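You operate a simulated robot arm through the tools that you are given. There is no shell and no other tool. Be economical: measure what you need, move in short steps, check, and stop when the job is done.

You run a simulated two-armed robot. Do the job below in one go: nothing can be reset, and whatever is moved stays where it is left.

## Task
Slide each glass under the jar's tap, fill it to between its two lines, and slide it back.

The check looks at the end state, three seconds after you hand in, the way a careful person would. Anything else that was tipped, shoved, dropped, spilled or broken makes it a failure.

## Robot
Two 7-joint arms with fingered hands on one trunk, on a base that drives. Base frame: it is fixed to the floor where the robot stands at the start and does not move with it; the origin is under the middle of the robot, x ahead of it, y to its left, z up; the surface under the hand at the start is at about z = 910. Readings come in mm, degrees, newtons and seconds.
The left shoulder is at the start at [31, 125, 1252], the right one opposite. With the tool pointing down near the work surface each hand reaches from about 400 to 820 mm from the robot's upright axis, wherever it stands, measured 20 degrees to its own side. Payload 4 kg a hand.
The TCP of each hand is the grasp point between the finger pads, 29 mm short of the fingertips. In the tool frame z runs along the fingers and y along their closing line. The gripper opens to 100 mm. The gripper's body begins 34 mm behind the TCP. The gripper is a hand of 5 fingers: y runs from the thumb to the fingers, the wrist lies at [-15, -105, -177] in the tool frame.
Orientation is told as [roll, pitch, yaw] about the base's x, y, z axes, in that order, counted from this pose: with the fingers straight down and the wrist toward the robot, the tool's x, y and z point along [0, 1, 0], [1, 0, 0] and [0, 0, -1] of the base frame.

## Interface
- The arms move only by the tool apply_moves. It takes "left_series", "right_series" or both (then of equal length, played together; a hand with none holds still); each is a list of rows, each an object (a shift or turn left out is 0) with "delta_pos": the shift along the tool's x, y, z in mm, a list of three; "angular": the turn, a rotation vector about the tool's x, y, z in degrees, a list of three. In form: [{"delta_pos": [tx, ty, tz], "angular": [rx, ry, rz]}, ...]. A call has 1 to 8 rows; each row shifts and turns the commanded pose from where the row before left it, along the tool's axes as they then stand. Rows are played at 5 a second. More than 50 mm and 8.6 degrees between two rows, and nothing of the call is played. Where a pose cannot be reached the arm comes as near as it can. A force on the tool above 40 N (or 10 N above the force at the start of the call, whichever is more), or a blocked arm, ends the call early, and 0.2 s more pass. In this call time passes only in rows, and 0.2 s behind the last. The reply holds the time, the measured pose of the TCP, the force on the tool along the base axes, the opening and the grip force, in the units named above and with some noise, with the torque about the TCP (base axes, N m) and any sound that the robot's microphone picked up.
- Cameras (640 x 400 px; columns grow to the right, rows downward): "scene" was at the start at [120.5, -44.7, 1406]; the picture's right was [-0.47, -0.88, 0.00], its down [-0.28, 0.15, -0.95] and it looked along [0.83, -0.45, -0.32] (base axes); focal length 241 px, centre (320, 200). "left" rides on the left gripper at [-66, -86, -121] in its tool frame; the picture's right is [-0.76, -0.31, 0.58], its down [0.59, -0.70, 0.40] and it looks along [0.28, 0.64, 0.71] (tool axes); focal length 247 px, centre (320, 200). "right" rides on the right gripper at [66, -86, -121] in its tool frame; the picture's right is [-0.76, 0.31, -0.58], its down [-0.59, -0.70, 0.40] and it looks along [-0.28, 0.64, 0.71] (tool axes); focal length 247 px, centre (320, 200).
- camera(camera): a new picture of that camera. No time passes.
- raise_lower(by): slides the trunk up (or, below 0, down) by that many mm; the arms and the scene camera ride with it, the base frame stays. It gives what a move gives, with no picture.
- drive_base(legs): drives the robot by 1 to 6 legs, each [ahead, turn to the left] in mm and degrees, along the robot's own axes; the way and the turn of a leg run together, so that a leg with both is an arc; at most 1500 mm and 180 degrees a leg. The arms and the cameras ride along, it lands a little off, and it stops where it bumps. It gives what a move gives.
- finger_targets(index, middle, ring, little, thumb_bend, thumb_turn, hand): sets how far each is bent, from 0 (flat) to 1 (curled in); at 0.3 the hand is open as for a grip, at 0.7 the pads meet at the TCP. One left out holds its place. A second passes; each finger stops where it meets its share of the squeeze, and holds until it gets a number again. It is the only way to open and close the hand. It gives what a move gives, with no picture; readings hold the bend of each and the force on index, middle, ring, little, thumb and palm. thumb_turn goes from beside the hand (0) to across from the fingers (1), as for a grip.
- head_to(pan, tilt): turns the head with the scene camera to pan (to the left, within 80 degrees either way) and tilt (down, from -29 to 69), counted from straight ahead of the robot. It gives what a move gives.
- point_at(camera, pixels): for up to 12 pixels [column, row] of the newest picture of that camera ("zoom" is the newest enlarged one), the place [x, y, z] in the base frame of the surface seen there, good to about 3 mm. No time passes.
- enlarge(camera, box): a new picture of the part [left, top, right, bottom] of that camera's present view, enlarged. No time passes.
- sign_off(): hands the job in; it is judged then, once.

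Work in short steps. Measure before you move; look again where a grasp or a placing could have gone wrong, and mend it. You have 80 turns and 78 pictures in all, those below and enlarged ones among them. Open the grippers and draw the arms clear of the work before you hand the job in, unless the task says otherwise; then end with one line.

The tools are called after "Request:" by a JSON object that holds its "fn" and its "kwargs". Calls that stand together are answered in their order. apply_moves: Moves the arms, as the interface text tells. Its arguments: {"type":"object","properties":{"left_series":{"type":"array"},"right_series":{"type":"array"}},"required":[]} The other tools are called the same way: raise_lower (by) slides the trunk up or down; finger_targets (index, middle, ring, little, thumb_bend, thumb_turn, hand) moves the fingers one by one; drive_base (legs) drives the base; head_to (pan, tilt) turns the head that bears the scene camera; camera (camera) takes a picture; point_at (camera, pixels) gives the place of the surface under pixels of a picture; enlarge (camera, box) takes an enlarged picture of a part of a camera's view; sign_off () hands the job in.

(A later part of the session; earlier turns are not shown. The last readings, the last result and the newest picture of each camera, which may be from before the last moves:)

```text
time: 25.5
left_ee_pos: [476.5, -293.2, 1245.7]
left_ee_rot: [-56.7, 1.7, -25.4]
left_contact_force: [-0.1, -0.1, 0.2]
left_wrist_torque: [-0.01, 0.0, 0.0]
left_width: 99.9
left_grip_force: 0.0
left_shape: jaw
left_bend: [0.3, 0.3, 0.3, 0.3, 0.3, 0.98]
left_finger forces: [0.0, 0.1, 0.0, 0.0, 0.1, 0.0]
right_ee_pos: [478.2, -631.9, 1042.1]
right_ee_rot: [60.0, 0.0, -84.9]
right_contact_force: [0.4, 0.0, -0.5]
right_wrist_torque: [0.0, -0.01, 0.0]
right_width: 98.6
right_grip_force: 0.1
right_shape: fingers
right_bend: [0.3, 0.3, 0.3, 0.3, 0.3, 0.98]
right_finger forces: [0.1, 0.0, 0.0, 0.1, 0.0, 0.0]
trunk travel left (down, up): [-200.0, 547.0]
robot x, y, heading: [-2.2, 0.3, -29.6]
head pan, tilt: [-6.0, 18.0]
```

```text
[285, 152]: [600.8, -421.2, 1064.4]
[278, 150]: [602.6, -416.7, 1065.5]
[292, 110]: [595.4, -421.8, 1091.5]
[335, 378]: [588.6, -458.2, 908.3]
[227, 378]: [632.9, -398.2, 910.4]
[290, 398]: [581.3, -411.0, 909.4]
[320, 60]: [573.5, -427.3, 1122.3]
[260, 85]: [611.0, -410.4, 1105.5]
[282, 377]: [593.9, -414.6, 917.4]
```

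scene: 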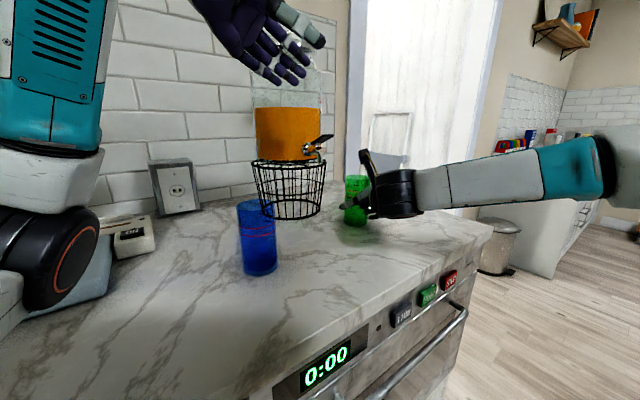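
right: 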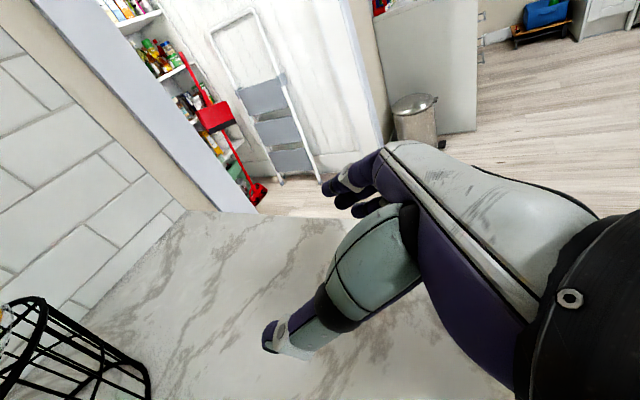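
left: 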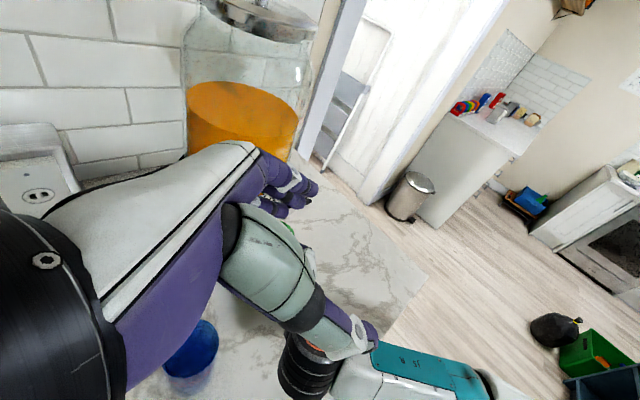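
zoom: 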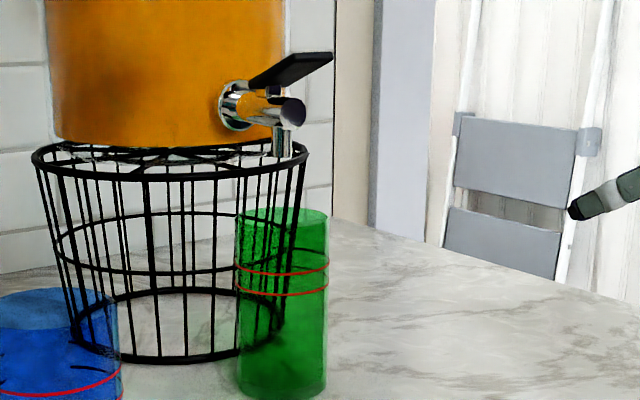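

Glass centre ≈(604,-427), nozzle axis ≈(606,-424): well aligned. Now close the left fingers, yaw the left hand +25° and bring it over the paddle end (578,-423,1124).

Request:
{"fn": "finger_targets", "kwargs": {"hand": "left", "index": 0.7, "middle": 0.7, "ring": 0.7, "little": 0.7, "thumb_bend": 0.6}}

Request:
{"fn": "apply_moves", "kwargs": {"left_series": [{"angular": [-5.4, 0, -3.2]}, {"angular": [-5.4, 0, -3.2]}, {"angular": [-5.4, 0, -3.2]}, {"angular": [-5.4, 0, -3.2]}, {"delta_pos": [-8.5, 26, 20]}, {"delta_pos": [-8.5, 26, 20]}, {"delta_pos": [-8.5, 26, 20]}]}}

Request:
{"fn": "camera", "kwargs": {"camera": "scene"}}

```text
time: 26.5
left_ee_pos: [476.3, -294.3, 1246.5]
left_ee_rot: [-56.7, 1.5, -25.4]
left_contact_force: [0.2, 0.1, 0.5]
left_wrist_torque: [0.0, 0.01, 0.0]
left_width: 13.7
left_grip_force: 0.0
left_shape: fingers
left_bend: [0.7, 0.7, 0.7, 0.7, 0.6, 0.98]
left_finger forces: [0.1, 0.0, 0.1, 0.0, 0.0, 0.0]
right_ee_pos: [477.9, -631.9, 1042.7]
right_ee_rot: [60.0, 0.0, -84.9]
right_contact_force: [-0.6, -0.3, 0.0]
right_wrist_torque: [0.0, -0.03, 0.0]
right_width: 98.5
right_grip_force: 0.0
right_shape: fingers
right_bend: [0.3, 0.3, 0.3, 0.3, 0.3, 0.98]
right_finger forces: [0.1, 0.1, 0.1, 0.0, 0.0, 0.0]
trunk travel left (down, up): [-200.0, 547.0]
robot x, y, heading: [0.8, -0.3, -29.7]
head pan, tilt: [-6.0, 18.0]
```

```text
time: 28.1
left_ee_pos: [553.6, -359.8, 1233.4]
left_ee_rot: [-56.2, 0.4, -0.3]
left_contact_force: [-0.1, 0.5, 0.4]
left_wrist_torque: [-0.02, -0.02, 0.02]
left_width: 13.6
left_grip_force: 0.1
left_shape: fingers
left_bend: [0.7, 0.7, 0.7, 0.7, 0.6, 0.98]
left_finger forces: [0.0, 0.0, 0.0, 0.1, 0.0, 0.0]
right_ee_pos: [477.9, -631.3, 1042.0]
right_ee_rot: [60.0, 0.1, -84.9]
right_contact_force: [-0.4, 0.0, 0.5]
right_wrist_torque: [0.02, 0.0, 0.0]
right_width: 98.4
right_grip_force: 0.0
right_shape: fingers
right_bend: [0.3, 0.3, 0.3, 0.3, 0.3, 0.98]
right_finger forces: [0.1, 0.1, 0.0, 0.0, 0.1, 0.0]
trunk travel left (down, up): [-200.0, 547.0]
robot x, y, heading: [-4.2, 1.4, -29.9]
head pan, tilt: [-6.0, 18.0]
```

```text
46 pictures are left
```

scene: 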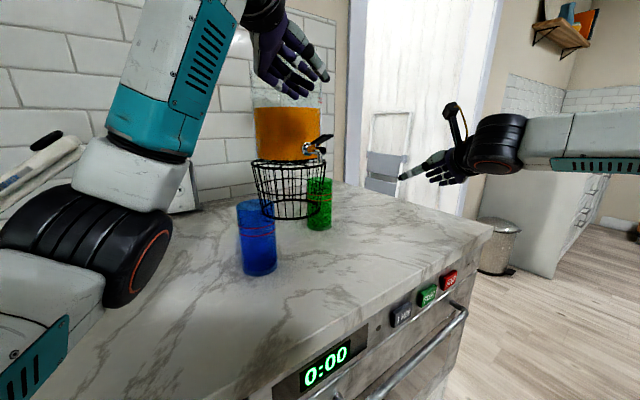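

Left hand is approaching the paddle. Move nearer: over the paddle end, still above it.

Request:
{"fn": "apply_moves", "kwargs": {"left_series": [{"delta_pos": [0, 8.7, 20]}, {"delta_pos": [0, 8.7, 20]}, {"delta_pos": [0, 8.7, 20]}]}}

Request:
{"fn": "enlarge", "kwargs": {"camera": "scene", "box": [260, 60, 400, 230]}}

Request:
{"fn": "camera", "kwargs": {"camera": "left"}}

```text
time: 28.9
left_ee_pos: [579.5, -408.6, 1199.9]
left_ee_rot: [-56.2, 0.2, -0.2]
left_contact_force: [0.3, 0.4, 0.6]
left_wrist_torque: [-0.02, 0.02, 0.02]
left_width: 13.7
left_grip_force: 0.0
left_shape: fingers
left_bend: [0.7, 0.7, 0.7, 0.7, 0.6, 0.98]
left_finger forces: [0.0, 0.0, 0.0, 0.0, 0.0, 0.0]
right_ee_pos: [478.1, -631.3, 1042.1]
right_ee_rot: [60.1, 0.1, -85.0]
right_contact_force: [-0.2, 0.5, 0.0]
right_wrist_torque: [-0.05, -0.01, -0.01]
right_width: 98.6
right_grip_force: 0.1
right_shape: fingers
right_bend: [0.3, 0.3, 0.3, 0.3, 0.3, 0.98]
right_finger forces: [0.0, 0.0, 0.0, 0.0, 0.1, 0.0]
trunk travel left (down, up): [-200.0, 547.0]
robot x, y, heading: [1.7, -2.1, -29.9]
head pan, tilt: [-6.0, 18.0]
```

```text
2.35 times, centred on (330, 145) of scene
```

zoom: 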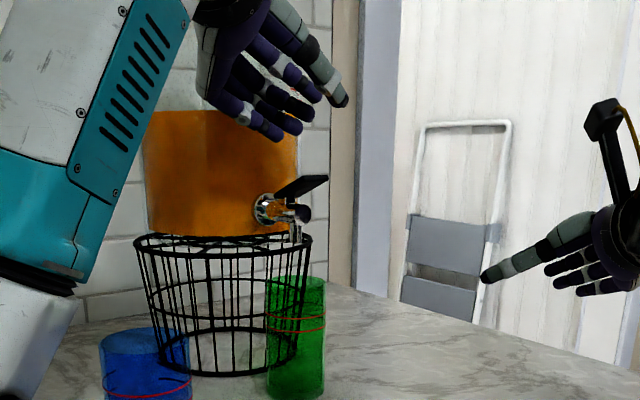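

```text
44 pictures are left
```

left: 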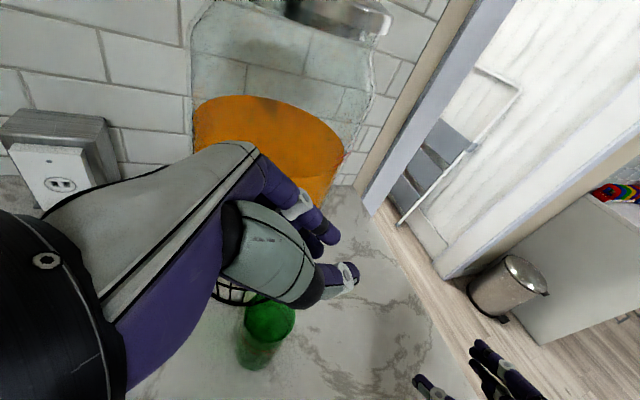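

Measure the low fingertips (273,133), (297,128), (308,113) relative to the paddle.

Request:
{"fn": "point_at", "kwargs": {"camera": "zoom", "pixels": [[273, 134], [262, 125], [297, 128], [285, 120], [310, 112], [318, 95], [340, 100], [322, 180], [285, 192]]}}

```text
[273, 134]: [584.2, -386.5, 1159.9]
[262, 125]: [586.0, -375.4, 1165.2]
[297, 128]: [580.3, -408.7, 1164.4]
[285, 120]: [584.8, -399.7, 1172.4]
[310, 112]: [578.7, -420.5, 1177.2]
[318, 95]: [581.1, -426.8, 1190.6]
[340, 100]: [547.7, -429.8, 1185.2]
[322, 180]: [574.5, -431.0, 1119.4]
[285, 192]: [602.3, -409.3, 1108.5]
```

Shift 18 mm right and 28 mm down so little and ring fingertips hover just above the paddle.

Request:
{"fn": "apply_moves", "kwargs": {"left_series": [{"delta_pos": [-5, 0, 15]}, {"delta_pos": [9, 0, 8]}, {"delta_pos": [9, 0, 8]}]}}

Request:
{"fn": "enlarge", "kwargs": {"camera": "scene", "box": [260, 100, 390, 230]}}

```text
time: 29.7
left_ee_pos: [579.6, -426.0, 1172.9]
left_ee_rot: [-56.3, 0.3, -0.3]
left_contact_force: [-0.7, 0.4, 0.2]
left_wrist_torque: [-0.01, 0.03, 0.0]
left_width: 13.8
left_grip_force: 0.2
left_shape: fingers
left_bend: [0.7, 0.7, 0.7, 0.7, 0.6, 0.98]
left_finger forces: [0.0, 0.1, 0.0, 0.0, 0.0, 0.0]
right_ee_pos: [477.5, -631.9, 1042.5]
right_ee_rot: [60.0, 0.0, -85.0]
right_contact_force: [-1.0, -0.4, -0.2]
right_wrist_torque: [0.01, 0.0, -0.03]
right_width: 98.7
right_grip_force: 0.0
right_shape: fingers
right_bend: [0.3, 0.3, 0.3, 0.3, 0.3, 0.98]
right_finger forces: [0.0, 0.1, 0.0, 0.0, 0.0, 0.0]
trunk travel left (down, up): [-200.0, 547.0]
robot x, y, heading: [-3.7, 1.6, -29.9]
head pan, tilt: [-6.0, 18.0]
```

```text
3.08 times, centred on (325, 165) of scene
```

zoom: 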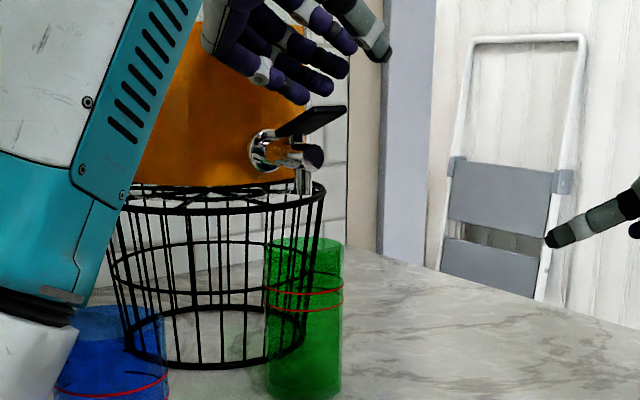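

Before pressing, check how far the left elbow is from the blue glass and the counter.

Request:
{"fn": "point_at", "kwargs": {"camera": "zoom", "pixels": [[60, 345], [20, 380], [40, 300], [295, 95], [320, 90], [330, 115]]}}

```text
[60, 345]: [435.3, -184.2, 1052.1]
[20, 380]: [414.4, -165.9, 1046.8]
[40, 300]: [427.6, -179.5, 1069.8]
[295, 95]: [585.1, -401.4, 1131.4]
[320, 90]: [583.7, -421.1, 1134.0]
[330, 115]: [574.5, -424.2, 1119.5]
```

The left elbow is around (435,-184,1050), near the blue glass; take a broader look before pressing.

Request:
{"fn": "head_to", "kwargs": {"pan": 8, "tilt": 35}}

Request:
{"fn": "camera", "kwargs": {"camera": "scene"}}

Request:
{"fn": "camera", "kwargs": {"camera": "right"}}

```text
time: 30.5
left_ee_pos: [579.6, -426.5, 1172.4]
left_ee_rot: [-56.3, 0.3, -0.3]
left_contact_force: [-0.3, -0.3, 0.2]
left_wrist_torque: [-0.02, 0.0, 0.02]
left_width: 13.6
left_grip_force: 0.0
left_shape: fingers
left_bend: [0.7, 0.7, 0.7, 0.7, 0.6, 0.98]
left_finger forces: [0.0, 0.0, 0.0, 0.1, 0.1, 0.0]
right_ee_pos: [478.3, -631.5, 1043.1]
right_ee_rot: [60.1, 0.0, -84.9]
right_contact_force: [-0.3, 0.3, 0.0]
right_wrist_torque: [-0.04, 0.02, -0.01]
right_width: 98.7
right_grip_force: 0.0
right_shape: fingers
right_bend: [0.3, 0.3, 0.3, 0.3, 0.3, 0.98]
right_finger forces: [0.0, 0.0, 0.0, 0.0, 0.0, 0.0]
trunk travel left (down, up): [-200.0, 547.0]
robot x, y, heading: [0.4, -1.7, -29.8]
head pan, tilt: [8.0, 35.0]
```

```text
42 pictures are left
```

scene: 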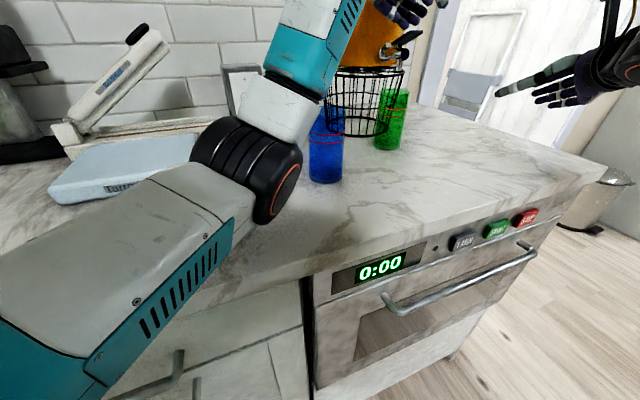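

```text
41 pictures are left
```

right: 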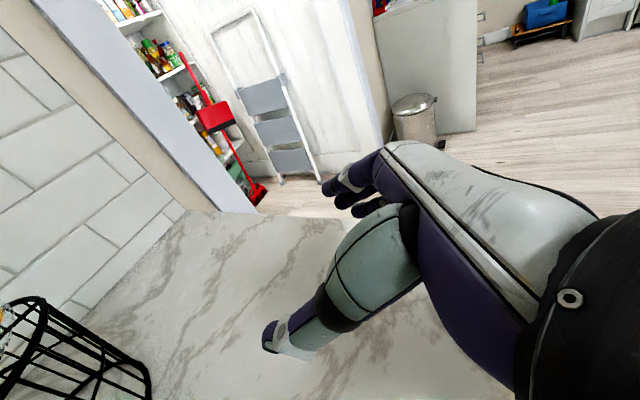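

The elbow hangs close to the blue glass; I'll raise the trunk 80 mm, then bring the left hand back down the same amount so the elbow sits higher.

Request:
{"fn": "raise_lower", "kwargs": {"by": 80}}

Request:
{"fn": "apply_moves", "kwargs": {"left_series": [{"delta_pos": [16.6, 0, 11.2]}, {"delta_pos": [16.6, 0, 11.2]}, {"delta_pos": [16.6, 0, 11.2]}, {"delta_pos": [16.6, 0, 11.2]}]}}

Request:
{"fn": "camera", "kwargs": {"camera": "scene"}}

```text
time: 31.6
left_ee_pos: [579.6, -427.9, 1250.3]
left_ee_rot: [-56.2, 0.4, -0.3]
left_contact_force: [0.5, -0.3, -0.2]
left_wrist_torque: [0.01, 0.03, -0.05]
left_width: 13.7
left_grip_force: 0.1
left_shape: fingers
left_bend: [0.7, 0.7, 0.7, 0.7, 0.6, 0.98]
left_finger forces: [0.0, 0.1, 0.1, 0.1, 0.0, 0.1]
right_ee_pos: [478.3, -634.0, 1121.3]
right_ee_rot: [59.9, 0.0, -84.8]
right_contact_force: [0.1, 0.0, 0.7]
right_wrist_torque: [0.0, 0.02, 0.02]
right_width: 98.6
right_grip_force: 0.1
right_shape: fingers
right_bend: [0.3, 0.3, 0.3, 0.3, 0.3, 0.98]
right_finger forces: [0.0, 0.0, 0.0, 0.0, 0.0, 0.0]
trunk travel left (down, up): [-280.0, 467.0]
robot x, y, heading: [1.3, 0.3, -29.8]
head pan, tilt: [8.0, 35.0]
```

```text
time: 32.6
left_ee_pos: [578.3, -426.7, 1171.5]
left_ee_rot: [-56.3, 0.3, -0.3]
left_contact_force: [0.0, -0.1, 0.8]
left_wrist_torque: [0.03, 0.01, 0.0]
left_width: 13.7
left_grip_force: 0.1
left_shape: fingers
left_bend: [0.7, 0.7, 0.7, 0.7, 0.6, 0.98]
left_finger forces: [0.0, 0.1, 0.0, 0.1, 0.1, 0.1]
right_ee_pos: [477.9, -633.0, 1122.5]
right_ee_rot: [60.0, 0.1, -84.9]
right_contact_force: [0.5, -0.3, 0.3]
right_wrist_torque: [-0.01, 0.0, 0.01]
right_width: 98.8
right_grip_force: 0.1
right_shape: fingers
right_bend: [0.3, 0.3, 0.3, 0.3, 0.3, 0.98]
right_finger forces: [0.0, 0.1, 0.0, 0.0, 0.0, 0.0]
trunk travel left (down, up): [-280.0, 467.0]
robot x, y, heading: [-2.1, -1.3, -29.9]
head pan, tilt: [8.0, 35.0]
```

```text
40 pictures are left
```

scene: 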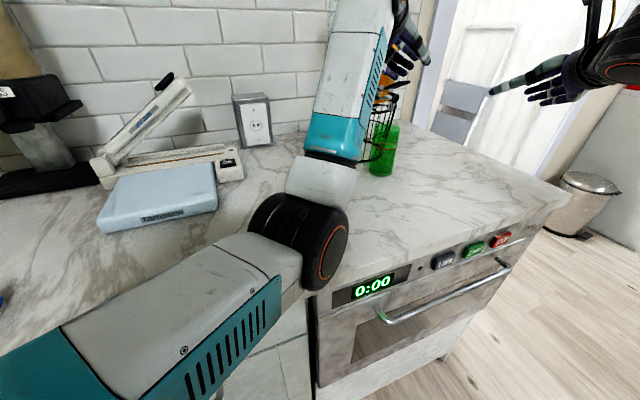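

The elbow moved the other way in the view; measure its position.

Request:
{"fn": "point_at", "kwargs": {"camera": "scene", "pixels": [[300, 225], [335, 255], [320, 180], [330, 130], [245, 260], [270, 200], [345, 200], [360, 190]]}}

Request:
{"fn": "camera", "kwargs": {"camera": "right"}}

```text
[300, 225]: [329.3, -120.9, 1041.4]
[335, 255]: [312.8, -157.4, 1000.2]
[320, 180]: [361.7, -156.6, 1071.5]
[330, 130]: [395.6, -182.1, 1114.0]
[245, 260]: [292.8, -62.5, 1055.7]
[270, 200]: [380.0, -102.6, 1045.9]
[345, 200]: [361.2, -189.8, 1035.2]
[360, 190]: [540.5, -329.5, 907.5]
```

```text
39 pictures are left
```

right: 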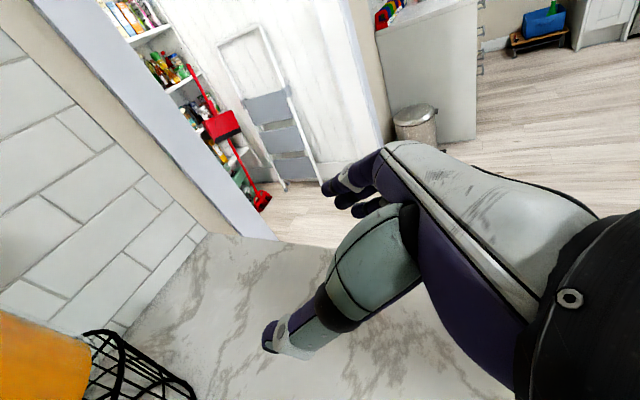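

The elbow is now at (330,-140), clear of the blue glass. Turn the head to the green glass and press down 15 mm in small steps.

Request:
{"fn": "head_to", "kwargs": {"pan": -8, "tilt": 22}}

Request:
{"fn": "apply_moves", "kwargs": {"left_series": [{"delta_pos": [4.15, 0, 2.8]}, {"delta_pos": [4.15, 0, 2.8]}, {"delta_pos": [4.15, 0, 2.8]}]}}

Request:
{"fn": "enlarge", "kwargs": {"camera": "scene", "box": [260, 110, 390, 240]}}

```text
time: 33.4
left_ee_pos: [578.2, -426.5, 1172.0]
left_ee_rot: [-56.3, 0.3, -0.3]
left_contact_force: [-0.4, 0.1, 0.4]
left_wrist_torque: [0.02, 0.0, 0.02]
left_width: 13.9
left_grip_force: 0.2
left_shape: fingers
left_bend: [0.7, 0.7, 0.7, 0.7, 0.6, 0.98]
left_finger forces: [0.0, 0.1, 0.0, 0.1, 0.0, 0.0]
right_ee_pos: [479.0, -632.0, 1124.0]
right_ee_rot: [60.0, 0.0, -85.0]
right_contact_force: [0.2, 0.4, -0.1]
right_wrist_torque: [-0.01, 0.01, 0.01]
right_width: 98.7
right_grip_force: 0.0
right_shape: fingers
right_bend: [0.3, 0.3, 0.3, 0.3, 0.3, 0.98]
right_finger forces: [0.0, 0.0, 0.0, 0.0, 0.0, 0.0]
trunk travel left (down, up): [-280.0, 467.0]
robot x, y, heading: [3.6, -0.8, -29.8]
head pan, tilt: [-8.0, 22.0]
```

```text
time: 34.2
left_ee_pos: [577.5, -426.2, 1157.2]
left_ee_rot: [-56.3, 0.3, -0.2]
left_contact_force: [0.4, -0.1, 2.3]
left_wrist_torque: [0.04, 0.01, 0.04]
left_width: 13.8
left_grip_force: 1.1
left_shape: fingers
left_bend: [0.7, 0.7, 0.7, 0.7, 0.6, 0.98]
left_finger forces: [0.0, 0.0, 0.1, 2.1, 0.0, 0.0]
right_ee_pos: [477.6, -632.4, 1122.6]
right_ee_rot: [60.0, -0.1, -84.9]
right_contact_force: [0.0, 0.1, -0.1]
right_wrist_torque: [0.01, 0.01, 0.0]
right_width: 98.4
right_grip_force: 0.0
right_shape: fingers
right_bend: [0.3, 0.3, 0.3, 0.3, 0.3, 0.98]
right_finger forces: [0.1, 0.0, 0.0, 0.0, 0.1, 0.0]
trunk travel left (down, up): [-280.0, 467.0]
robot x, y, heading: [0.4, 0.6, -29.5]
head pan, tilt: [-8.0, 22.0]
```

```text
3.08 times, centred on (325, 175) of scene
```

zoom: 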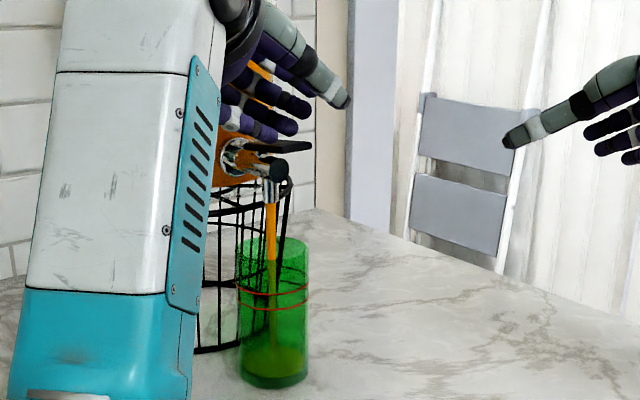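

Juice is flowing into the glass. Hold for 0.6 s and look again.

Request:
{"fn": "apply_moves", "kwargs": {"left_series": [{"delta_pos": [0, 0, 0]}, {"delta_pos": [0, 0, 0]}]}}

Request:
{"fn": "enlarge", "kwargs": {"camera": "scene", "box": [290, 180, 340, 240]}}

```text
time: 34.8
left_ee_pos: [578.4, -427.4, 1155.9]
left_ee_rot: [-56.2, 0.3, -0.3]
left_contact_force: [0.8, 1.8, 3.1]
left_wrist_torque: [0.05, -0.01, 0.03]
left_width: 14.0
left_grip_force: 2.1
left_shape: fingers
left_bend: [0.7, 0.7, 0.7, 0.7, 0.6, 0.98]
left_finger forces: [0.0, 0.0, 0.0, 2.2, 0.0, 0.1]
right_ee_pos: [478.1, -632.8, 1124.1]
right_ee_rot: [60.0, 0.0, -84.9]
right_contact_force: [0.4, 0.1, -0.3]
right_wrist_torque: [0.02, -0.01, 0.0]
right_width: 98.6
right_grip_force: 0.0
right_shape: fingers
right_bend: [0.3, 0.3, 0.3, 0.3, 0.3, 0.98]
right_finger forces: [0.0, 0.0, 0.0, 0.1, 0.0, 0.1]
trunk travel left (down, up): [-280.0, 467.0]
robot x, y, heading: [3.5, 3.0, -29.7]
head pan, tilt: [-8.0, 22.0]
```

```text
6.67 times, centred on (315, 210) of scene
```

zoom: 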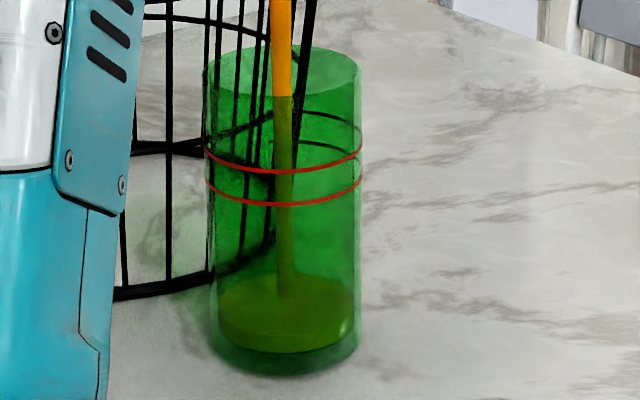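

Clear view: lines at rows ~170 and ~203, liquid low (surface ~row 300). Hold another 1.2 s to measure the rate.

Request:
{"fn": "apply_moves", "kwargs": {"left_series": [{"delta_pos": [0, 0, 0]}, {"delta_pos": [0, 0, 0]}, {"delta_pos": [0, 0, 0]}, {"delta_pos": [0, 0, 0]}, {"delta_pos": [0, 0, 0]}]}}

Request:
{"fn": "enlarge", "kwargs": {"camera": "scene", "box": [290, 180, 340, 240]}}

```text
time: 36.0
left_ee_pos: [578.1, -426.8, 1157.0]
left_ee_rot: [-56.3, 0.4, -0.3]
left_contact_force: [-0.4, -0.1, 1.2]
left_wrist_torque: [0.03, -0.01, 0.02]
left_width: 14.0
left_grip_force: 0.5
left_shape: fingers
left_bend: [0.7, 0.7, 0.7, 0.7, 0.6, 0.98]
left_finger forces: [0.0, 0.1, 0.1, 2.1, 0.0, 0.0]
right_ee_pos: [477.8, -632.2, 1122.5]
right_ee_rot: [60.1, 0.0, -84.8]
right_contact_force: [-0.4, -0.5, 0.3]
right_wrist_torque: [0.01, 0.01, 0.01]
right_width: 98.7
right_grip_force: 0.0
right_shape: fingers
right_bend: [0.3, 0.3, 0.3, 0.3, 0.3, 0.98]
right_finger forces: [0.0, 0.0, 0.0, 0.0, 0.0, 0.0]
trunk travel left (down, up): [-280.0, 467.0]
robot x, y, heading: [-2.6, 4.5, -30.0]
head pan, tilt: [-8.0, 22.0]
```

```text
6.67 times, centred on (315, 210) of scene
```

zoom: 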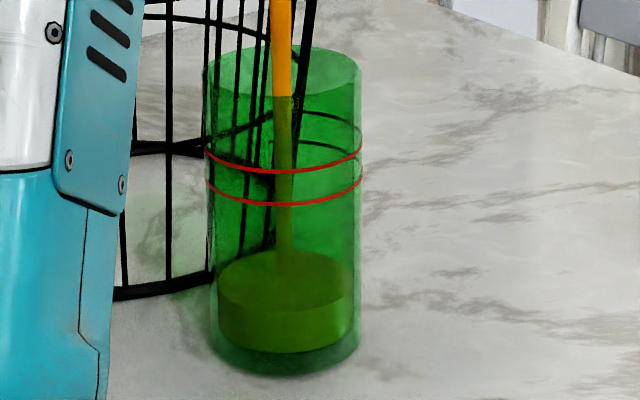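

Level rises ~17 px/s (front edge now ~308; target ~187). Hold 3.6 s, then check.

Request:
{"fn": "apply_moves", "kwargs": {"left_series": [{"delta_pos": [0, 0, 0]}, {"delta_pos": [0, 0, 0]}, {"delta_pos": [0, 0, 0]}, {"delta_pos": [0, 0, 0]}, {"delta_pos": [0, 0, 0]}, {"delta_pos": [0, 0, 0]}, {"delta_pos": [0, 0, 0]}, {"delta_pos": [0, 0, 0]}]}}

Request:
{"fn": "apply_moves", "kwargs": {"left_series": [{"delta_pos": [0, 0, 0]}, {"delta_pos": [0, 0, 0]}, {"delta_pos": [0, 0, 0]}, {"delta_pos": [0, 0, 0]}, {"delta_pos": [0, 0, 0]}, {"delta_pos": [0, 0, 0]}, {"delta_pos": [0, 0, 0]}, {"delta_pos": [0, 0, 0]}]}}

Request:
{"fn": "enlarge", "kwargs": {"camera": "scene", "box": [290, 180, 340, 240]}}

```text
time: 37.8
left_ee_pos: [579.5, -427.9, 1157.1]
left_ee_rot: [-56.3, 0.2, -0.3]
left_contact_force: [0.1, 0.5, 3.2]
left_wrist_torque: [0.02, -0.04, 0.01]
left_width: 13.9
left_grip_force: 1.0
left_shape: fingers
left_bend: [0.7, 0.7, 0.7, 0.7, 0.6, 0.98]
left_finger forces: [0.0, 0.1, 0.0, 2.0, 0.0, 0.0]
right_ee_pos: [477.7, -632.8, 1123.0]
right_ee_rot: [60.0, 0.0, -85.0]
right_contact_force: [0.8, -0.8, 0.4]
right_wrist_torque: [0.04, 0.0, 0.01]
right_width: 98.4
right_grip_force: 0.0
right_shape: fingers
right_bend: [0.3, 0.3, 0.3, 0.3, 0.3, 0.98]
right_finger forces: [0.1, 0.0, 0.0, 0.0, 0.1, 0.0]
trunk travel left (down, up): [-280.0, 467.0]
robot x, y, heading: [-0.5, 1.5, -29.8]
head pan, tilt: [-8.0, 22.0]
```

```text
time: 39.6
left_ee_pos: [578.4, -427.9, 1157.0]
left_ee_rot: [-56.3, 0.3, -0.3]
left_contact_force: [-0.8, 0.1, 2.6]
left_wrist_torque: [0.06, -0.02, 0.02]
left_width: 13.8
left_grip_force: 1.3
left_shape: fingers
left_bend: [0.7, 0.7, 0.7, 0.7, 0.6, 0.98]
left_finger forces: [0.0, 0.1, 0.0, 2.1, 0.1, 0.1]
right_ee_pos: [477.8, -633.0, 1123.4]
right_ee_rot: [60.0, 0.0, -84.9]
right_contact_force: [0.9, -0.3, -0.7]
right_wrist_torque: [0.02, 0.02, 0.0]
right_width: 98.9
right_grip_force: 0.0
right_shape: fingers
right_bend: [0.3, 0.3, 0.3, 0.3, 0.3, 0.98]
right_finger forces: [0.0, 0.1, 0.0, 0.0, 0.2, 0.0]
trunk travel left (down, up): [-280.0, 467.0]
robot x, y, heading: [1.5, 3.2, -29.7]
head pan, tilt: [-8.0, 22.0]
```

```text
6.67 times, centred on (315, 210) of scene
```

zoom: 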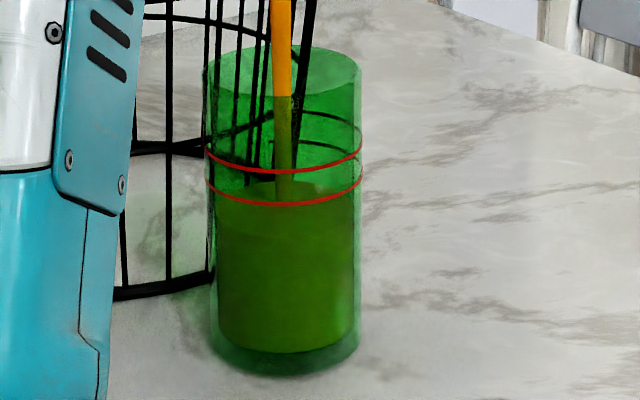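

Surface front edge ≈232, rising ~20 px/s; target ≈187. Hold another 1.4 s and check.

Request:
{"fn": "apply_moves", "kwargs": {"left_series": [{"delta_pos": [0, 0, 0]}, {"delta_pos": [0, 0, 0]}, {"delta_pos": [0, 0, 0]}, {"delta_pos": [0, 0, 0]}, {"delta_pos": [0, 0, 0]}, {"delta_pos": [0, 0, 0]}]}}

Request:
{"fn": "enlarge", "kwargs": {"camera": "scene", "box": [298, 180, 328, 220]}}

```text
time: 41.0
left_ee_pos: [579.0, -426.2, 1156.3]
left_ee_rot: [-56.3, 0.3, -0.2]
left_contact_force: [-0.1, -0.5, 2.1]
left_wrist_torque: [0.02, 0.01, 0.02]
left_width: 13.7
left_grip_force: 0.7
left_shape: fingers
left_bend: [0.7, 0.7, 0.7, 0.7, 0.6, 0.98]
left_finger forces: [0.0, 0.1, 0.1, 2.1, 0.0, 0.0]
right_ee_pos: [478.7, -632.0, 1123.8]
right_ee_rot: [60.0, 0.1, -84.9]
right_contact_force: [0.1, -0.9, 0.1]
right_wrist_torque: [-0.01, -0.02, 0.0]
right_width: 98.7
right_grip_force: 0.0
right_shape: fingers
right_bend: [0.3, 0.3, 0.3, 0.3, 0.3, 0.98]
right_finger forces: [0.0, 0.0, 0.1, 0.0, 0.0, 0.1]
trunk travel left (down, up): [-280.0, 467.0]
robot x, y, heading: [1.0, -0.2, -29.6]
head pan, tilt: [-8.0, 22.0]
```

```text
10.00 times, centred on (313, 200) of scene
```

zoom: 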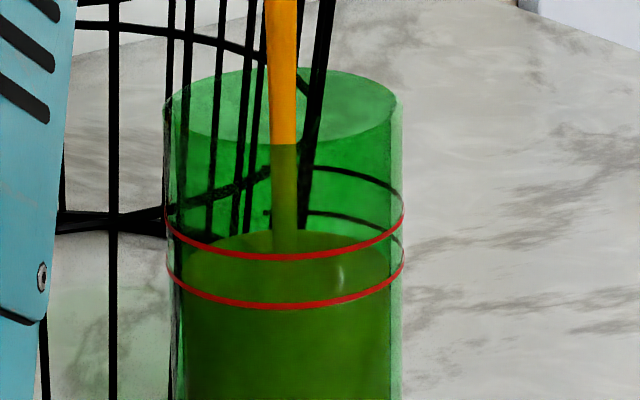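

Back edge of the surface (row 230) is ~18 px below the back lower line (212), upper back line at 167; rate ≈30 px/s here. Hold 1.0 s more, then lift in the same call.

Request:
{"fn": "apply_moves", "kwargs": {"left_series": [{"delta_pos": [0, 0, 0]}, {"delta_pos": [0, 0, 0]}, {"delta_pos": [0, 0, 0]}, {"delta_pos": [0, 0, 0]}, {"delta_pos": [0, 0, 0]}, {"delta_pos": [-20, 0, -13.5]}, {"delta_pos": [-16, 0, -11]}]}}

Request:
{"fn": "enlarge", "kwargs": {"camera": "scene", "box": [298, 180, 328, 220]}}

Request:
{"fn": "camera", "kwargs": {"camera": "scene"}}

```text
time: 42.6
left_ee_pos: [577.8, -425.4, 1199.0]
left_ee_rot: [-56.2, 0.3, -0.2]
left_contact_force: [-0.4, -0.1, 0.1]
left_wrist_torque: [0.02, 0.01, 0.02]
left_width: 14.0
left_grip_force: 0.0
left_shape: fingers
left_bend: [0.7, 0.7, 0.7, 0.7, 0.6, 0.98]
left_finger forces: [0.0, 0.1, 0.0, 0.1, 0.0, 0.0]
right_ee_pos: [476.3, -633.8, 1124.0]
right_ee_rot: [60.0, 0.0, -85.0]
right_contact_force: [0.3, 0.2, 0.6]
right_wrist_torque: [-0.02, 0.0, -0.01]
right_width: 98.5
right_grip_force: 0.0
right_shape: fingers
right_bend: [0.3, 0.3, 0.3, 0.3, 0.3, 0.98]
right_finger forces: [0.0, 0.0, 0.0, 0.1, 0.0, 0.1]
trunk travel left (down, up): [-280.0, 467.0]
robot x, y, heading: [1.4, 0.8, -30.0]
head pan, tilt: [-8.0, 22.0]
```

```text
10.00 times, centred on (313, 200) of scene
```

zoom: 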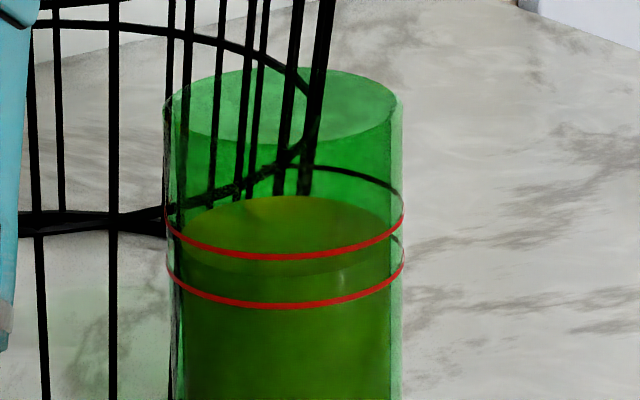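

```text
32 pictures are left
```

scene: 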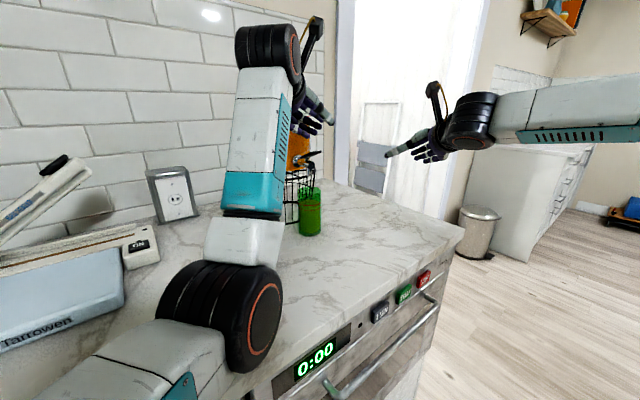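

Flow stopped and the level sits midway between the lines (back edge 195 between 167 and 212). Now raise the left hand 120 mm and back off, then lower the trunk 80 again for the right arm.

Request:
{"fn": "apply_moves", "kwargs": {"left_series": [{"delta_pos": [-25, -8, -17]}, {"delta_pos": [-25, -8, -17]}, {"delta_pos": [-25, -8, -17]}, {"delta_pos": [-25, -8, -17]}]}}

Request:
{"fn": "raise_lower", "kwargs": {"by": -80}}

Request:
{"fn": "camera", "kwargs": {"camera": "scene"}}

```text
time: 43.6
left_ee_pos: [547.8, -424.4, 1322.1]
left_ee_rot: [-56.2, 0.3, -0.2]
left_contact_force: [-0.3, 0.1, 0.6]
left_wrist_torque: [-0.01, -0.02, 0.01]
left_width: 14.0
left_grip_force: 0.1
left_shape: fingers
left_bend: [0.7, 0.7, 0.7, 0.7, 0.6, 0.98]
left_finger forces: [0.1, 0.0, 0.0, 0.1, 0.0, 0.0]
right_ee_pos: [477.0, -633.4, 1122.9]
right_ee_rot: [60.0, 0.0, -84.8]
right_contact_force: [0.3, -1.3, 0.5]
right_wrist_torque: [0.0, 0.0, -0.01]
right_width: 98.6
right_grip_force: 0.1
right_shape: fingers
right_bend: [0.3, 0.3, 0.3, 0.3, 0.3, 0.98]
right_finger forces: [0.0, 0.1, 0.0, 0.0, 0.0, 0.1]
trunk travel left (down, up): [-280.0, 467.0]
robot x, y, heading: [-1.9, -1.9, -29.6]
head pan, tilt: [-8.0, 22.0]
```

```text
time: 44.8
left_ee_pos: [546.2, -425.9, 1242.2]
left_ee_rot: [-56.4, 0.2, -0.2]
left_contact_force: [0.5, -0.5, -0.3]
left_wrist_torque: [0.0, 0.01, 0.04]
left_width: 13.9
left_grip_force: 0.0
left_shape: fingers
left_bend: [0.7, 0.7, 0.7, 0.7, 0.6, 0.98]
left_finger forces: [0.0, 0.1, 0.0, 0.1, 0.0, 0.1]
right_ee_pos: [477.4, -632.6, 1044.7]
right_ee_rot: [60.1, 0.0, -84.9]
right_contact_force: [0.4, 1.2, 0.3]
right_wrist_torque: [0.01, 0.02, -0.01]
right_width: 98.5
right_grip_force: 0.2
right_shape: fingers
right_bend: [0.3, 0.3, 0.3, 0.3, 0.3, 0.98]
right_finger forces: [0.0, 0.0, 0.0, 0.0, 0.0, 0.0]
trunk travel left (down, up): [-200.0, 547.0]
robot x, y, heading: [1.0, 0.5, -29.6]
head pan, tilt: [-8.0, 22.0]
```

```text
31 pictures are left
```

scene: 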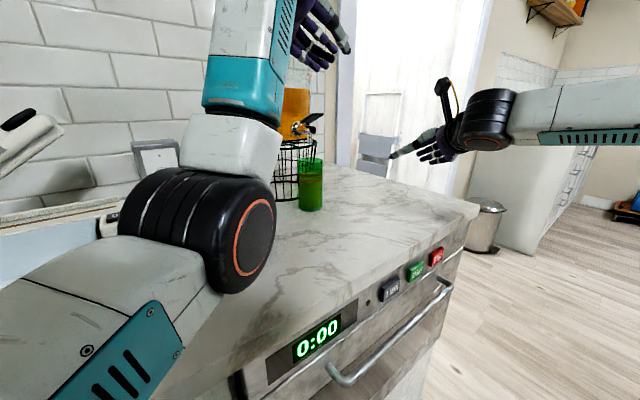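

Replay the exact retract path in reverse to bring the right hand back around the green glass.

Request:
{"fn": "apply_moves", "kwargs": {"right_series": [{"delta_pos": [0, -45, 0]}, {"delta_pos": [0, -45, 0]}, {"delta_pos": [0, -45, 0]}, {"delta_pos": [0, -40, 25]}, {"delta_pos": [0, -20, 40]}, {"delta_pos": [0, 0, 40]}, {"delta_pos": [0, 0, 30]}, {"delta_pos": [0, 0, 20]}]}}

Request:
{"fn": "enlarge", "kwargs": {"camera": "scene", "box": [260, 120, 400, 230]}}

Request:
{"fn": "camera", "kwargs": {"camera": "right"}}

```text
time: 46.6
left_ee_pos: [549.1, -425.3, 1240.5]
left_ee_rot: [-56.2, 0.3, -0.2]
left_contact_force: [0.1, -0.5, -0.6]
left_wrist_torque: [0.01, -0.01, 0.01]
left_width: 14.0
left_grip_force: 0.1
left_shape: fingers
left_bend: [0.7, 0.7, 0.7, 0.7, 0.6, 0.98]
left_finger forces: [0.1, 0.0, 0.0, 0.0, 0.1, 0.1]
right_ee_pos: [594.7, -426.9, 965.5]
right_ee_rot: [60.0, 0.2, -84.9]
right_contact_force: [0.0, -1.1, -0.6]
right_wrist_torque: [0.0, -0.05, -0.01]
right_width: 98.5
right_grip_force: 0.1
right_shape: fingers
right_bend: [0.3, 0.3, 0.3, 0.3, 0.3, 0.98]
right_finger forces: [0.0, 0.0, 0.1, 0.1, 0.0, 0.0]
trunk travel left (down, up): [-200.0, 547.0]
robot x, y, heading: [-2.3, -1.2, -29.7]
head pan, tilt: [-8.0, 22.0]
```

```text
3.64 times, centred on (330, 175) of scene
```

zoom: 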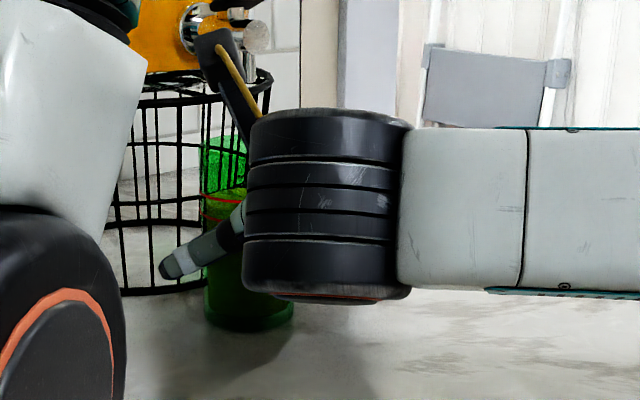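

```text
29 pictures are left
```

right: 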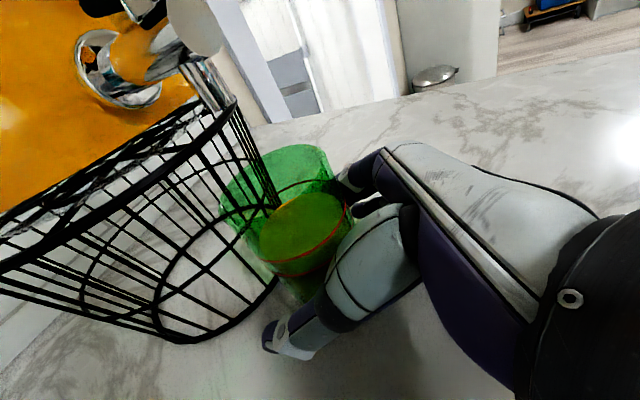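

Hand is around the glass again. Close as before and slide back slowly (liquid inside).

Request:
{"fn": "finger_targets", "kwargs": {"hand": "right", "index": 0.55, "middle": 0.58, "ring": 0.58, "little": 0.58, "thumb_bend": 0.55}}

Request:
{"fn": "apply_moves", "kwargs": {"right_series": [{"delta_pos": [-1.5, 5, -2.5]}, {"delta_pos": [-2.9, 10.9, -5]}, {"delta_pos": [-2.9, 10.9, -5]}, {"delta_pos": [-2.9, 10.9, -5]}, {"delta_pos": [-2.9, 10.9, -5]}, {"delta_pos": [-2.9, 10.9, -5]}, {"delta_pos": [-2.9, 10.9, -5]}, {"delta_pos": [-2.9, 10.9, -5]}]}}

Request:
{"fn": "enlarge", "kwargs": {"camera": "scene", "box": [260, 120, 440, 230]}}

```text
time: 47.6
left_ee_pos: [547.6, -425.6, 1241.8]
left_ee_rot: [-56.2, 0.3, -0.3]
left_contact_force: [0.9, -0.2, 0.4]
left_wrist_torque: [-0.01, 0.02, 0.05]
left_width: 13.6
left_grip_force: 0.1
left_shape: fingers
left_bend: [0.7, 0.7, 0.7, 0.7, 0.6, 0.98]
left_finger forces: [0.1, 0.0, 0.0, 0.0, 0.0, 0.0]
right_ee_pos: [594.2, -425.9, 965.3]
right_ee_rot: [60.0, -0.1, -84.9]
right_contact_force: [0.4, -2.7, 1.4]
right_wrist_torque: [-0.15, -0.03, -0.01]
right_width: 53.8
right_grip_force: 8.8
right_shape: fingers
right_bend: [0.51, 0.54, 0.53, 0.57, 0.5, 0.97]
right_finger forces: [5.1, 2.3, 2.3, 0.0, 7.7, 0.1]
trunk travel left (down, up): [-200.0, 547.0]
robot x, y, heading: [0.4, -1.3, -30.0]
head pan, tilt: [-8.0, 22.0]
```

```text
time: 49.4
left_ee_pos: [547.7, -424.7, 1241.8]
left_ee_rot: [-56.3, 0.4, -0.3]
left_contact_force: [-0.7, 0.8, 0.0]
left_wrist_torque: [-0.03, 0.0, -0.02]
left_width: 14.0
left_grip_force: 0.0
left_shape: fingers
left_bend: [0.7, 0.7, 0.7, 0.7, 0.6, 0.98]
left_finger forces: [0.1, 0.1, 0.0, 0.1, 0.0, 0.1]
right_ee_pos: [558.7, -511.9, 965.8]
right_ee_rot: [60.0, 0.0, -84.9]
right_contact_force: [0.6, 1.6, 2.9]
right_wrist_torque: [-0.05, -0.01, 0.01]
right_width: 53.8
right_grip_force: 8.3
right_shape: fingers
right_bend: [0.51, 0.55, 0.54, 0.57, 0.5, 0.96]
right_finger forces: [4.1, 1.5, 1.8, 0.0, 8.8, 0.0]
trunk travel left (down, up): [-200.0, 547.0]
robot x, y, heading: [1.5, 2.7, -30.0]
head pan, tilt: [-8.0, 22.0]
```

```text
3.56 times, centred on (350, 175) of scene
```

zoom: 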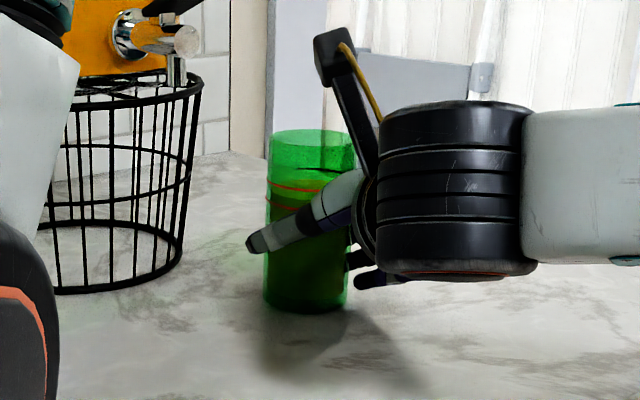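

Continue the other half, then release.

Request:
{"fn": "apply_moves", "kwargs": {"right_series": [{"delta_pos": [-3, 11.5, -5.2]}, {"delta_pos": [-3, 11.5, -5.2]}, {"delta_pos": [-3, 11.5, -5.2]}, {"delta_pos": [-3, 11.5, -5.2]}, {"delta_pos": [-3, 11.5, -5.2]}, {"delta_pos": [-3, 11.5, -5.2]}, {"delta_pos": [-3, 11.5, -5.2]}, {"delta_pos": [-3, 11.5, -5.2]}]}}

Request:
{"fn": "finger_targets", "kwargs": {"hand": "right", "index": 0.3, "middle": 0.3, "ring": 0.3, "little": 0.3, "thumb_bend": 0.3}}

Request:
{"fn": "apply_moves", "kwargs": {"right_series": [{"delta_pos": [0, 0, -20]}, {"delta_pos": [0, 0, -30]}, {"delta_pos": [0, 0, -40]}, {"delta_pos": [0, 0, -40]}]}}

Request:
{"fn": "camera", "kwargs": {"camera": "scene"}}

```text
time: 51.2
left_ee_pos: [547.0, -424.6, 1241.2]
left_ee_rot: [-56.2, 0.3, -0.3]
left_contact_force: [0.3, 0.6, 0.3]
left_wrist_torque: [0.02, 0.0, 0.01]
left_width: 14.1
left_grip_force: 0.0
left_shape: fingers
left_bend: [0.7, 0.7, 0.7, 0.7, 0.6, 0.98]
left_finger forces: [0.0, 0.0, 0.1, 0.1, 0.1, 0.1]
right_ee_pos: [518.2, -608.1, 966.3]
right_ee_rot: [60.0, 0.0, -84.9]
right_contact_force: [0.2, 0.9, 0.8]
right_wrist_torque: [-0.02, -0.05, 0.01]
right_width: 53.7
right_grip_force: 8.3
right_shape: fingers
right_bend: [0.51, 0.55, 0.54, 0.57, 0.5, 0.96]
right_finger forces: [4.2, 1.7, 1.7, 0.1, 8.8, 0.0]
trunk travel left (down, up): [-200.0, 547.0]
robot x, y, heading: [0.0, 2.2, -29.8]
head pan, tilt: [-8.0, 22.0]
```

```text
time: 52.2
left_ee_pos: [546.6, -424.3, 1240.8]
left_ee_rot: [-56.2, 0.3, -0.3]
left_contact_force: [-0.7, 0.0, 0.6]
left_wrist_torque: [0.01, -0.03, 0.04]
left_width: 14.0
left_grip_force: 0.1
left_shape: fingers
left_bend: [0.7, 0.7, 0.7, 0.7, 0.6, 0.98]
left_finger forces: [0.0, 0.1, 0.0, 0.0, 0.1, 0.1]
right_ee_pos: [518.5, -607.5, 965.9]
right_ee_rot: [60.0, 0.0, -84.8]
right_contact_force: [-0.1, -0.4, 0.0]
right_wrist_torque: [0.0, 0.02, -0.02]
right_width: 98.4
right_grip_force: 0.0
right_shape: fingers
right_bend: [0.3, 0.3, 0.3, 0.3, 0.3, 0.97]
right_finger forces: [0.0, 0.1, 0.0, 0.0, 0.0, 0.0]
trunk travel left (down, up): [-200.0, 547.0]
robot x, y, heading: [0.8, 1.4, -30.0]
head pan, tilt: [-8.0, 22.0]
```

```text
time: 53.2
left_ee_pos: [547.0, -424.6, 1242.3]
left_ee_rot: [-56.3, 0.3, -0.3]
left_contact_force: [0.1, 0.6, -0.7]
left_wrist_torque: [0.01, 0.04, -0.01]
left_width: 13.5
left_grip_force: 0.1
left_shape: fingers
left_bend: [0.7, 0.7, 0.7, 0.7, 0.6, 0.98]
left_finger forces: [0.0, 0.0, 0.1, 0.0, 0.0, 0.1]
right_ee_pos: [405.9, -615.9, 1031.5]
right_ee_rot: [60.1, -0.1, -84.8]
right_contact_force: [0.0, -0.4, 0.3]
right_wrist_torque: [-0.01, 0.04, -0.02]
right_width: 98.5
right_grip_force: 0.0
right_shape: fingers
right_bend: [0.3, 0.3, 0.3, 0.3, 0.3, 0.98]
right_finger forces: [0.0, 0.0, 0.0, 0.0, 0.1, 0.0]
trunk travel left (down, up): [-200.0, 547.0]
robot x, y, heading: [-1.2, 0.8, -29.6]
head pan, tilt: [-8.0, 22.0]
```

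```text
27 pictures are left
```

scene: 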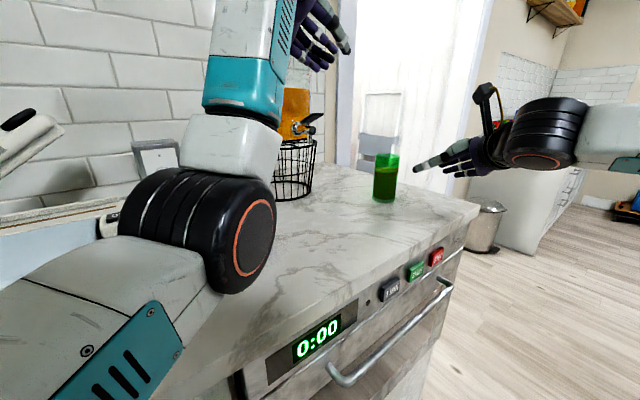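

Green glass is back in place and upright. For the blue one the left elbow must leave: pull the left hand back-left and up.

Request:
{"fn": "apply_moves", "kwargs": {"left_series": [{"delta_pos": [0, -10, -36]}, {"delta_pos": [0, -14, -36]}, {"delta_pos": [5, -15, -36]}, {"delta_pos": [10, -15, -36]}, {"delta_pos": [10, -15, -36]}, {"delta_pos": [10, -15, -36]}, {"delta_pos": [10, -15, -36]}]}}

Request:
{"fn": "head_to", "kwargs": {"pan": 8, "tilt": 28}}

Request:
{"fn": "camera", "kwargs": {"camera": "scene"}}

```text
time: 54.8
left_ee_pos: [523.3, -257.5, 1383.3]
left_ee_rot: [-56.4, 0.2, -0.3]
left_contact_force: [-0.2, -0.6, -1.0]
left_wrist_torque: [0.01, -0.03, -0.01]
left_width: 13.7
left_grip_force: 0.0
left_shape: fingers
left_bend: [0.7, 0.7, 0.7, 0.7, 0.6, 0.98]
left_finger forces: [0.0, 0.0, 0.1, 0.0, 0.0, 0.0]
left hand out of reach, approached as far as the arm can: row 4, 5, 6, 7
right_ee_pos: [406.8, -616.4, 1030.8]
right_ee_rot: [60.0, 0.0, -84.9]
right_contact_force: [0.0, 0.7, 1.0]
right_wrist_torque: [0.05, 0.0, 0.0]
right_width: 98.7
right_grip_force: 0.1
right_shape: fingers
right_bend: [0.3, 0.3, 0.3, 0.3, 0.3, 0.98]
right_finger forces: [0.0, 0.0, 0.0, 0.0, 0.0, 0.0]
trunk travel left (down, up): [-200.0, 547.0]
robot x, y, heading: [3.4, -1.1, -29.6]
head pan, tilt: [-8.0, 22.0]
```

```text
time: 55.6
left_ee_pos: [522.4, -258.2, 1381.5]
left_ee_rot: [-56.3, 0.2, -0.3]
left_contact_force: [0.0, -1.0, 0.3]
left_wrist_torque: [-0.04, 0.0, -0.01]
left_width: 14.0
left_grip_force: 0.0
left_shape: fingers
left_bend: [0.7, 0.7, 0.7, 0.7, 0.6, 0.98]
left_finger forces: [0.0, 0.1, 0.1, 0.0, 0.1, 0.1]
right_ee_pos: [406.1, -617.0, 1030.8]
right_ee_rot: [59.9, 0.0, -85.0]
right_contact_force: [0.4, -0.1, -0.6]
right_wrist_torque: [0.02, 0.01, 0.01]
right_width: 98.6
right_grip_force: 0.0
right_shape: fingers
right_bend: [0.3, 0.3, 0.3, 0.3, 0.3, 0.98]
right_finger forces: [0.0, 0.0, 0.0, 0.0, 0.1, 0.1]
trunk travel left (down, up): [-200.0, 547.0]
robot x, y, heading: [-0.7, 2.0, -29.6]
head pan, tilt: [8.0, 28.0]
```

```text
26 pictures are left
```

scene: 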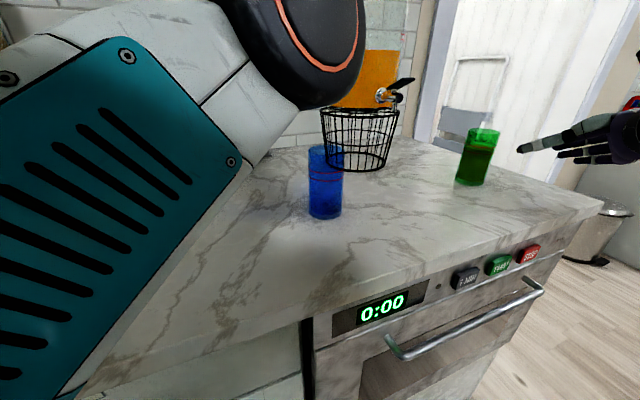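

Blue glass is untouched at (325,185). Shift the left hand further left to free the central space.

Request:
{"fn": "apply_moves", "kwargs": {"left_series": [{"delta_pos": [30, -4, -27]}, {"delta_pos": [30, -4, -27]}, {"delta_pos": [30, -4, -27]}, {"delta_pos": [30, -4, -27]}, {"delta_pos": [30, -4, -27]}]}}

Request:
{"fn": "camera", "kwargs": {"camera": "scene"}}

```text
time: 56.8
left_ee_pos: [567.0, -81.5, 1375.7]
left_ee_rot: [-56.0, 0.2, -0.2]
left_contact_force: [0.9, 0.2, 1.0]
left_wrist_torque: [0.03, 0.0, 0.0]
left_width: 14.0
left_grip_force: 0.0
left_shape: fingers
left_bend: [0.7, 0.7, 0.7, 0.7, 0.6, 0.98]
left_finger forces: [0.1, 0.0, 0.1, 0.1, 0.0, 0.0]
left hand out of reach, approached as far as the arm can: row 1, 2, 3, 4, 5
right_ee_pos: [405.9, -617.3, 1030.4]
right_ee_rot: [60.0, 0.0, -84.9]
right_contact_force: [-0.1, -0.2, -0.4]
right_wrist_torque: [0.03, 0.01, 0.0]
right_width: 98.6
right_grip_force: 0.1
right_shape: fingers
right_bend: [0.3, 0.3, 0.3, 0.3, 0.3, 0.98]
right_finger forces: [0.0, 0.1, 0.0, 0.1, 0.0, 0.0]
trunk travel left (down, up): [-200.0, 547.0]
robot x, y, heading: [-0.9, -1.1, -29.8]
head pan, tilt: [8.0, 28.0]
```

```text
25 pictures are left
```

scene: 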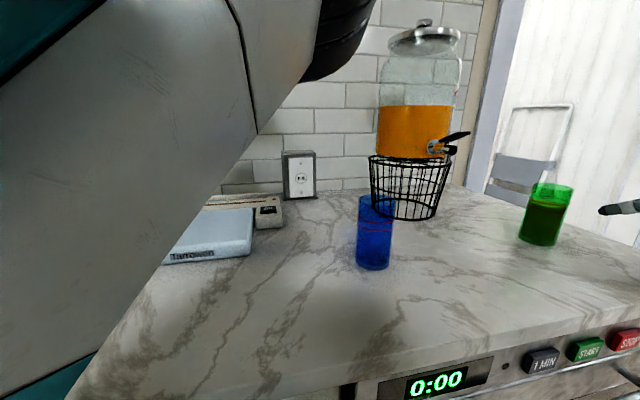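

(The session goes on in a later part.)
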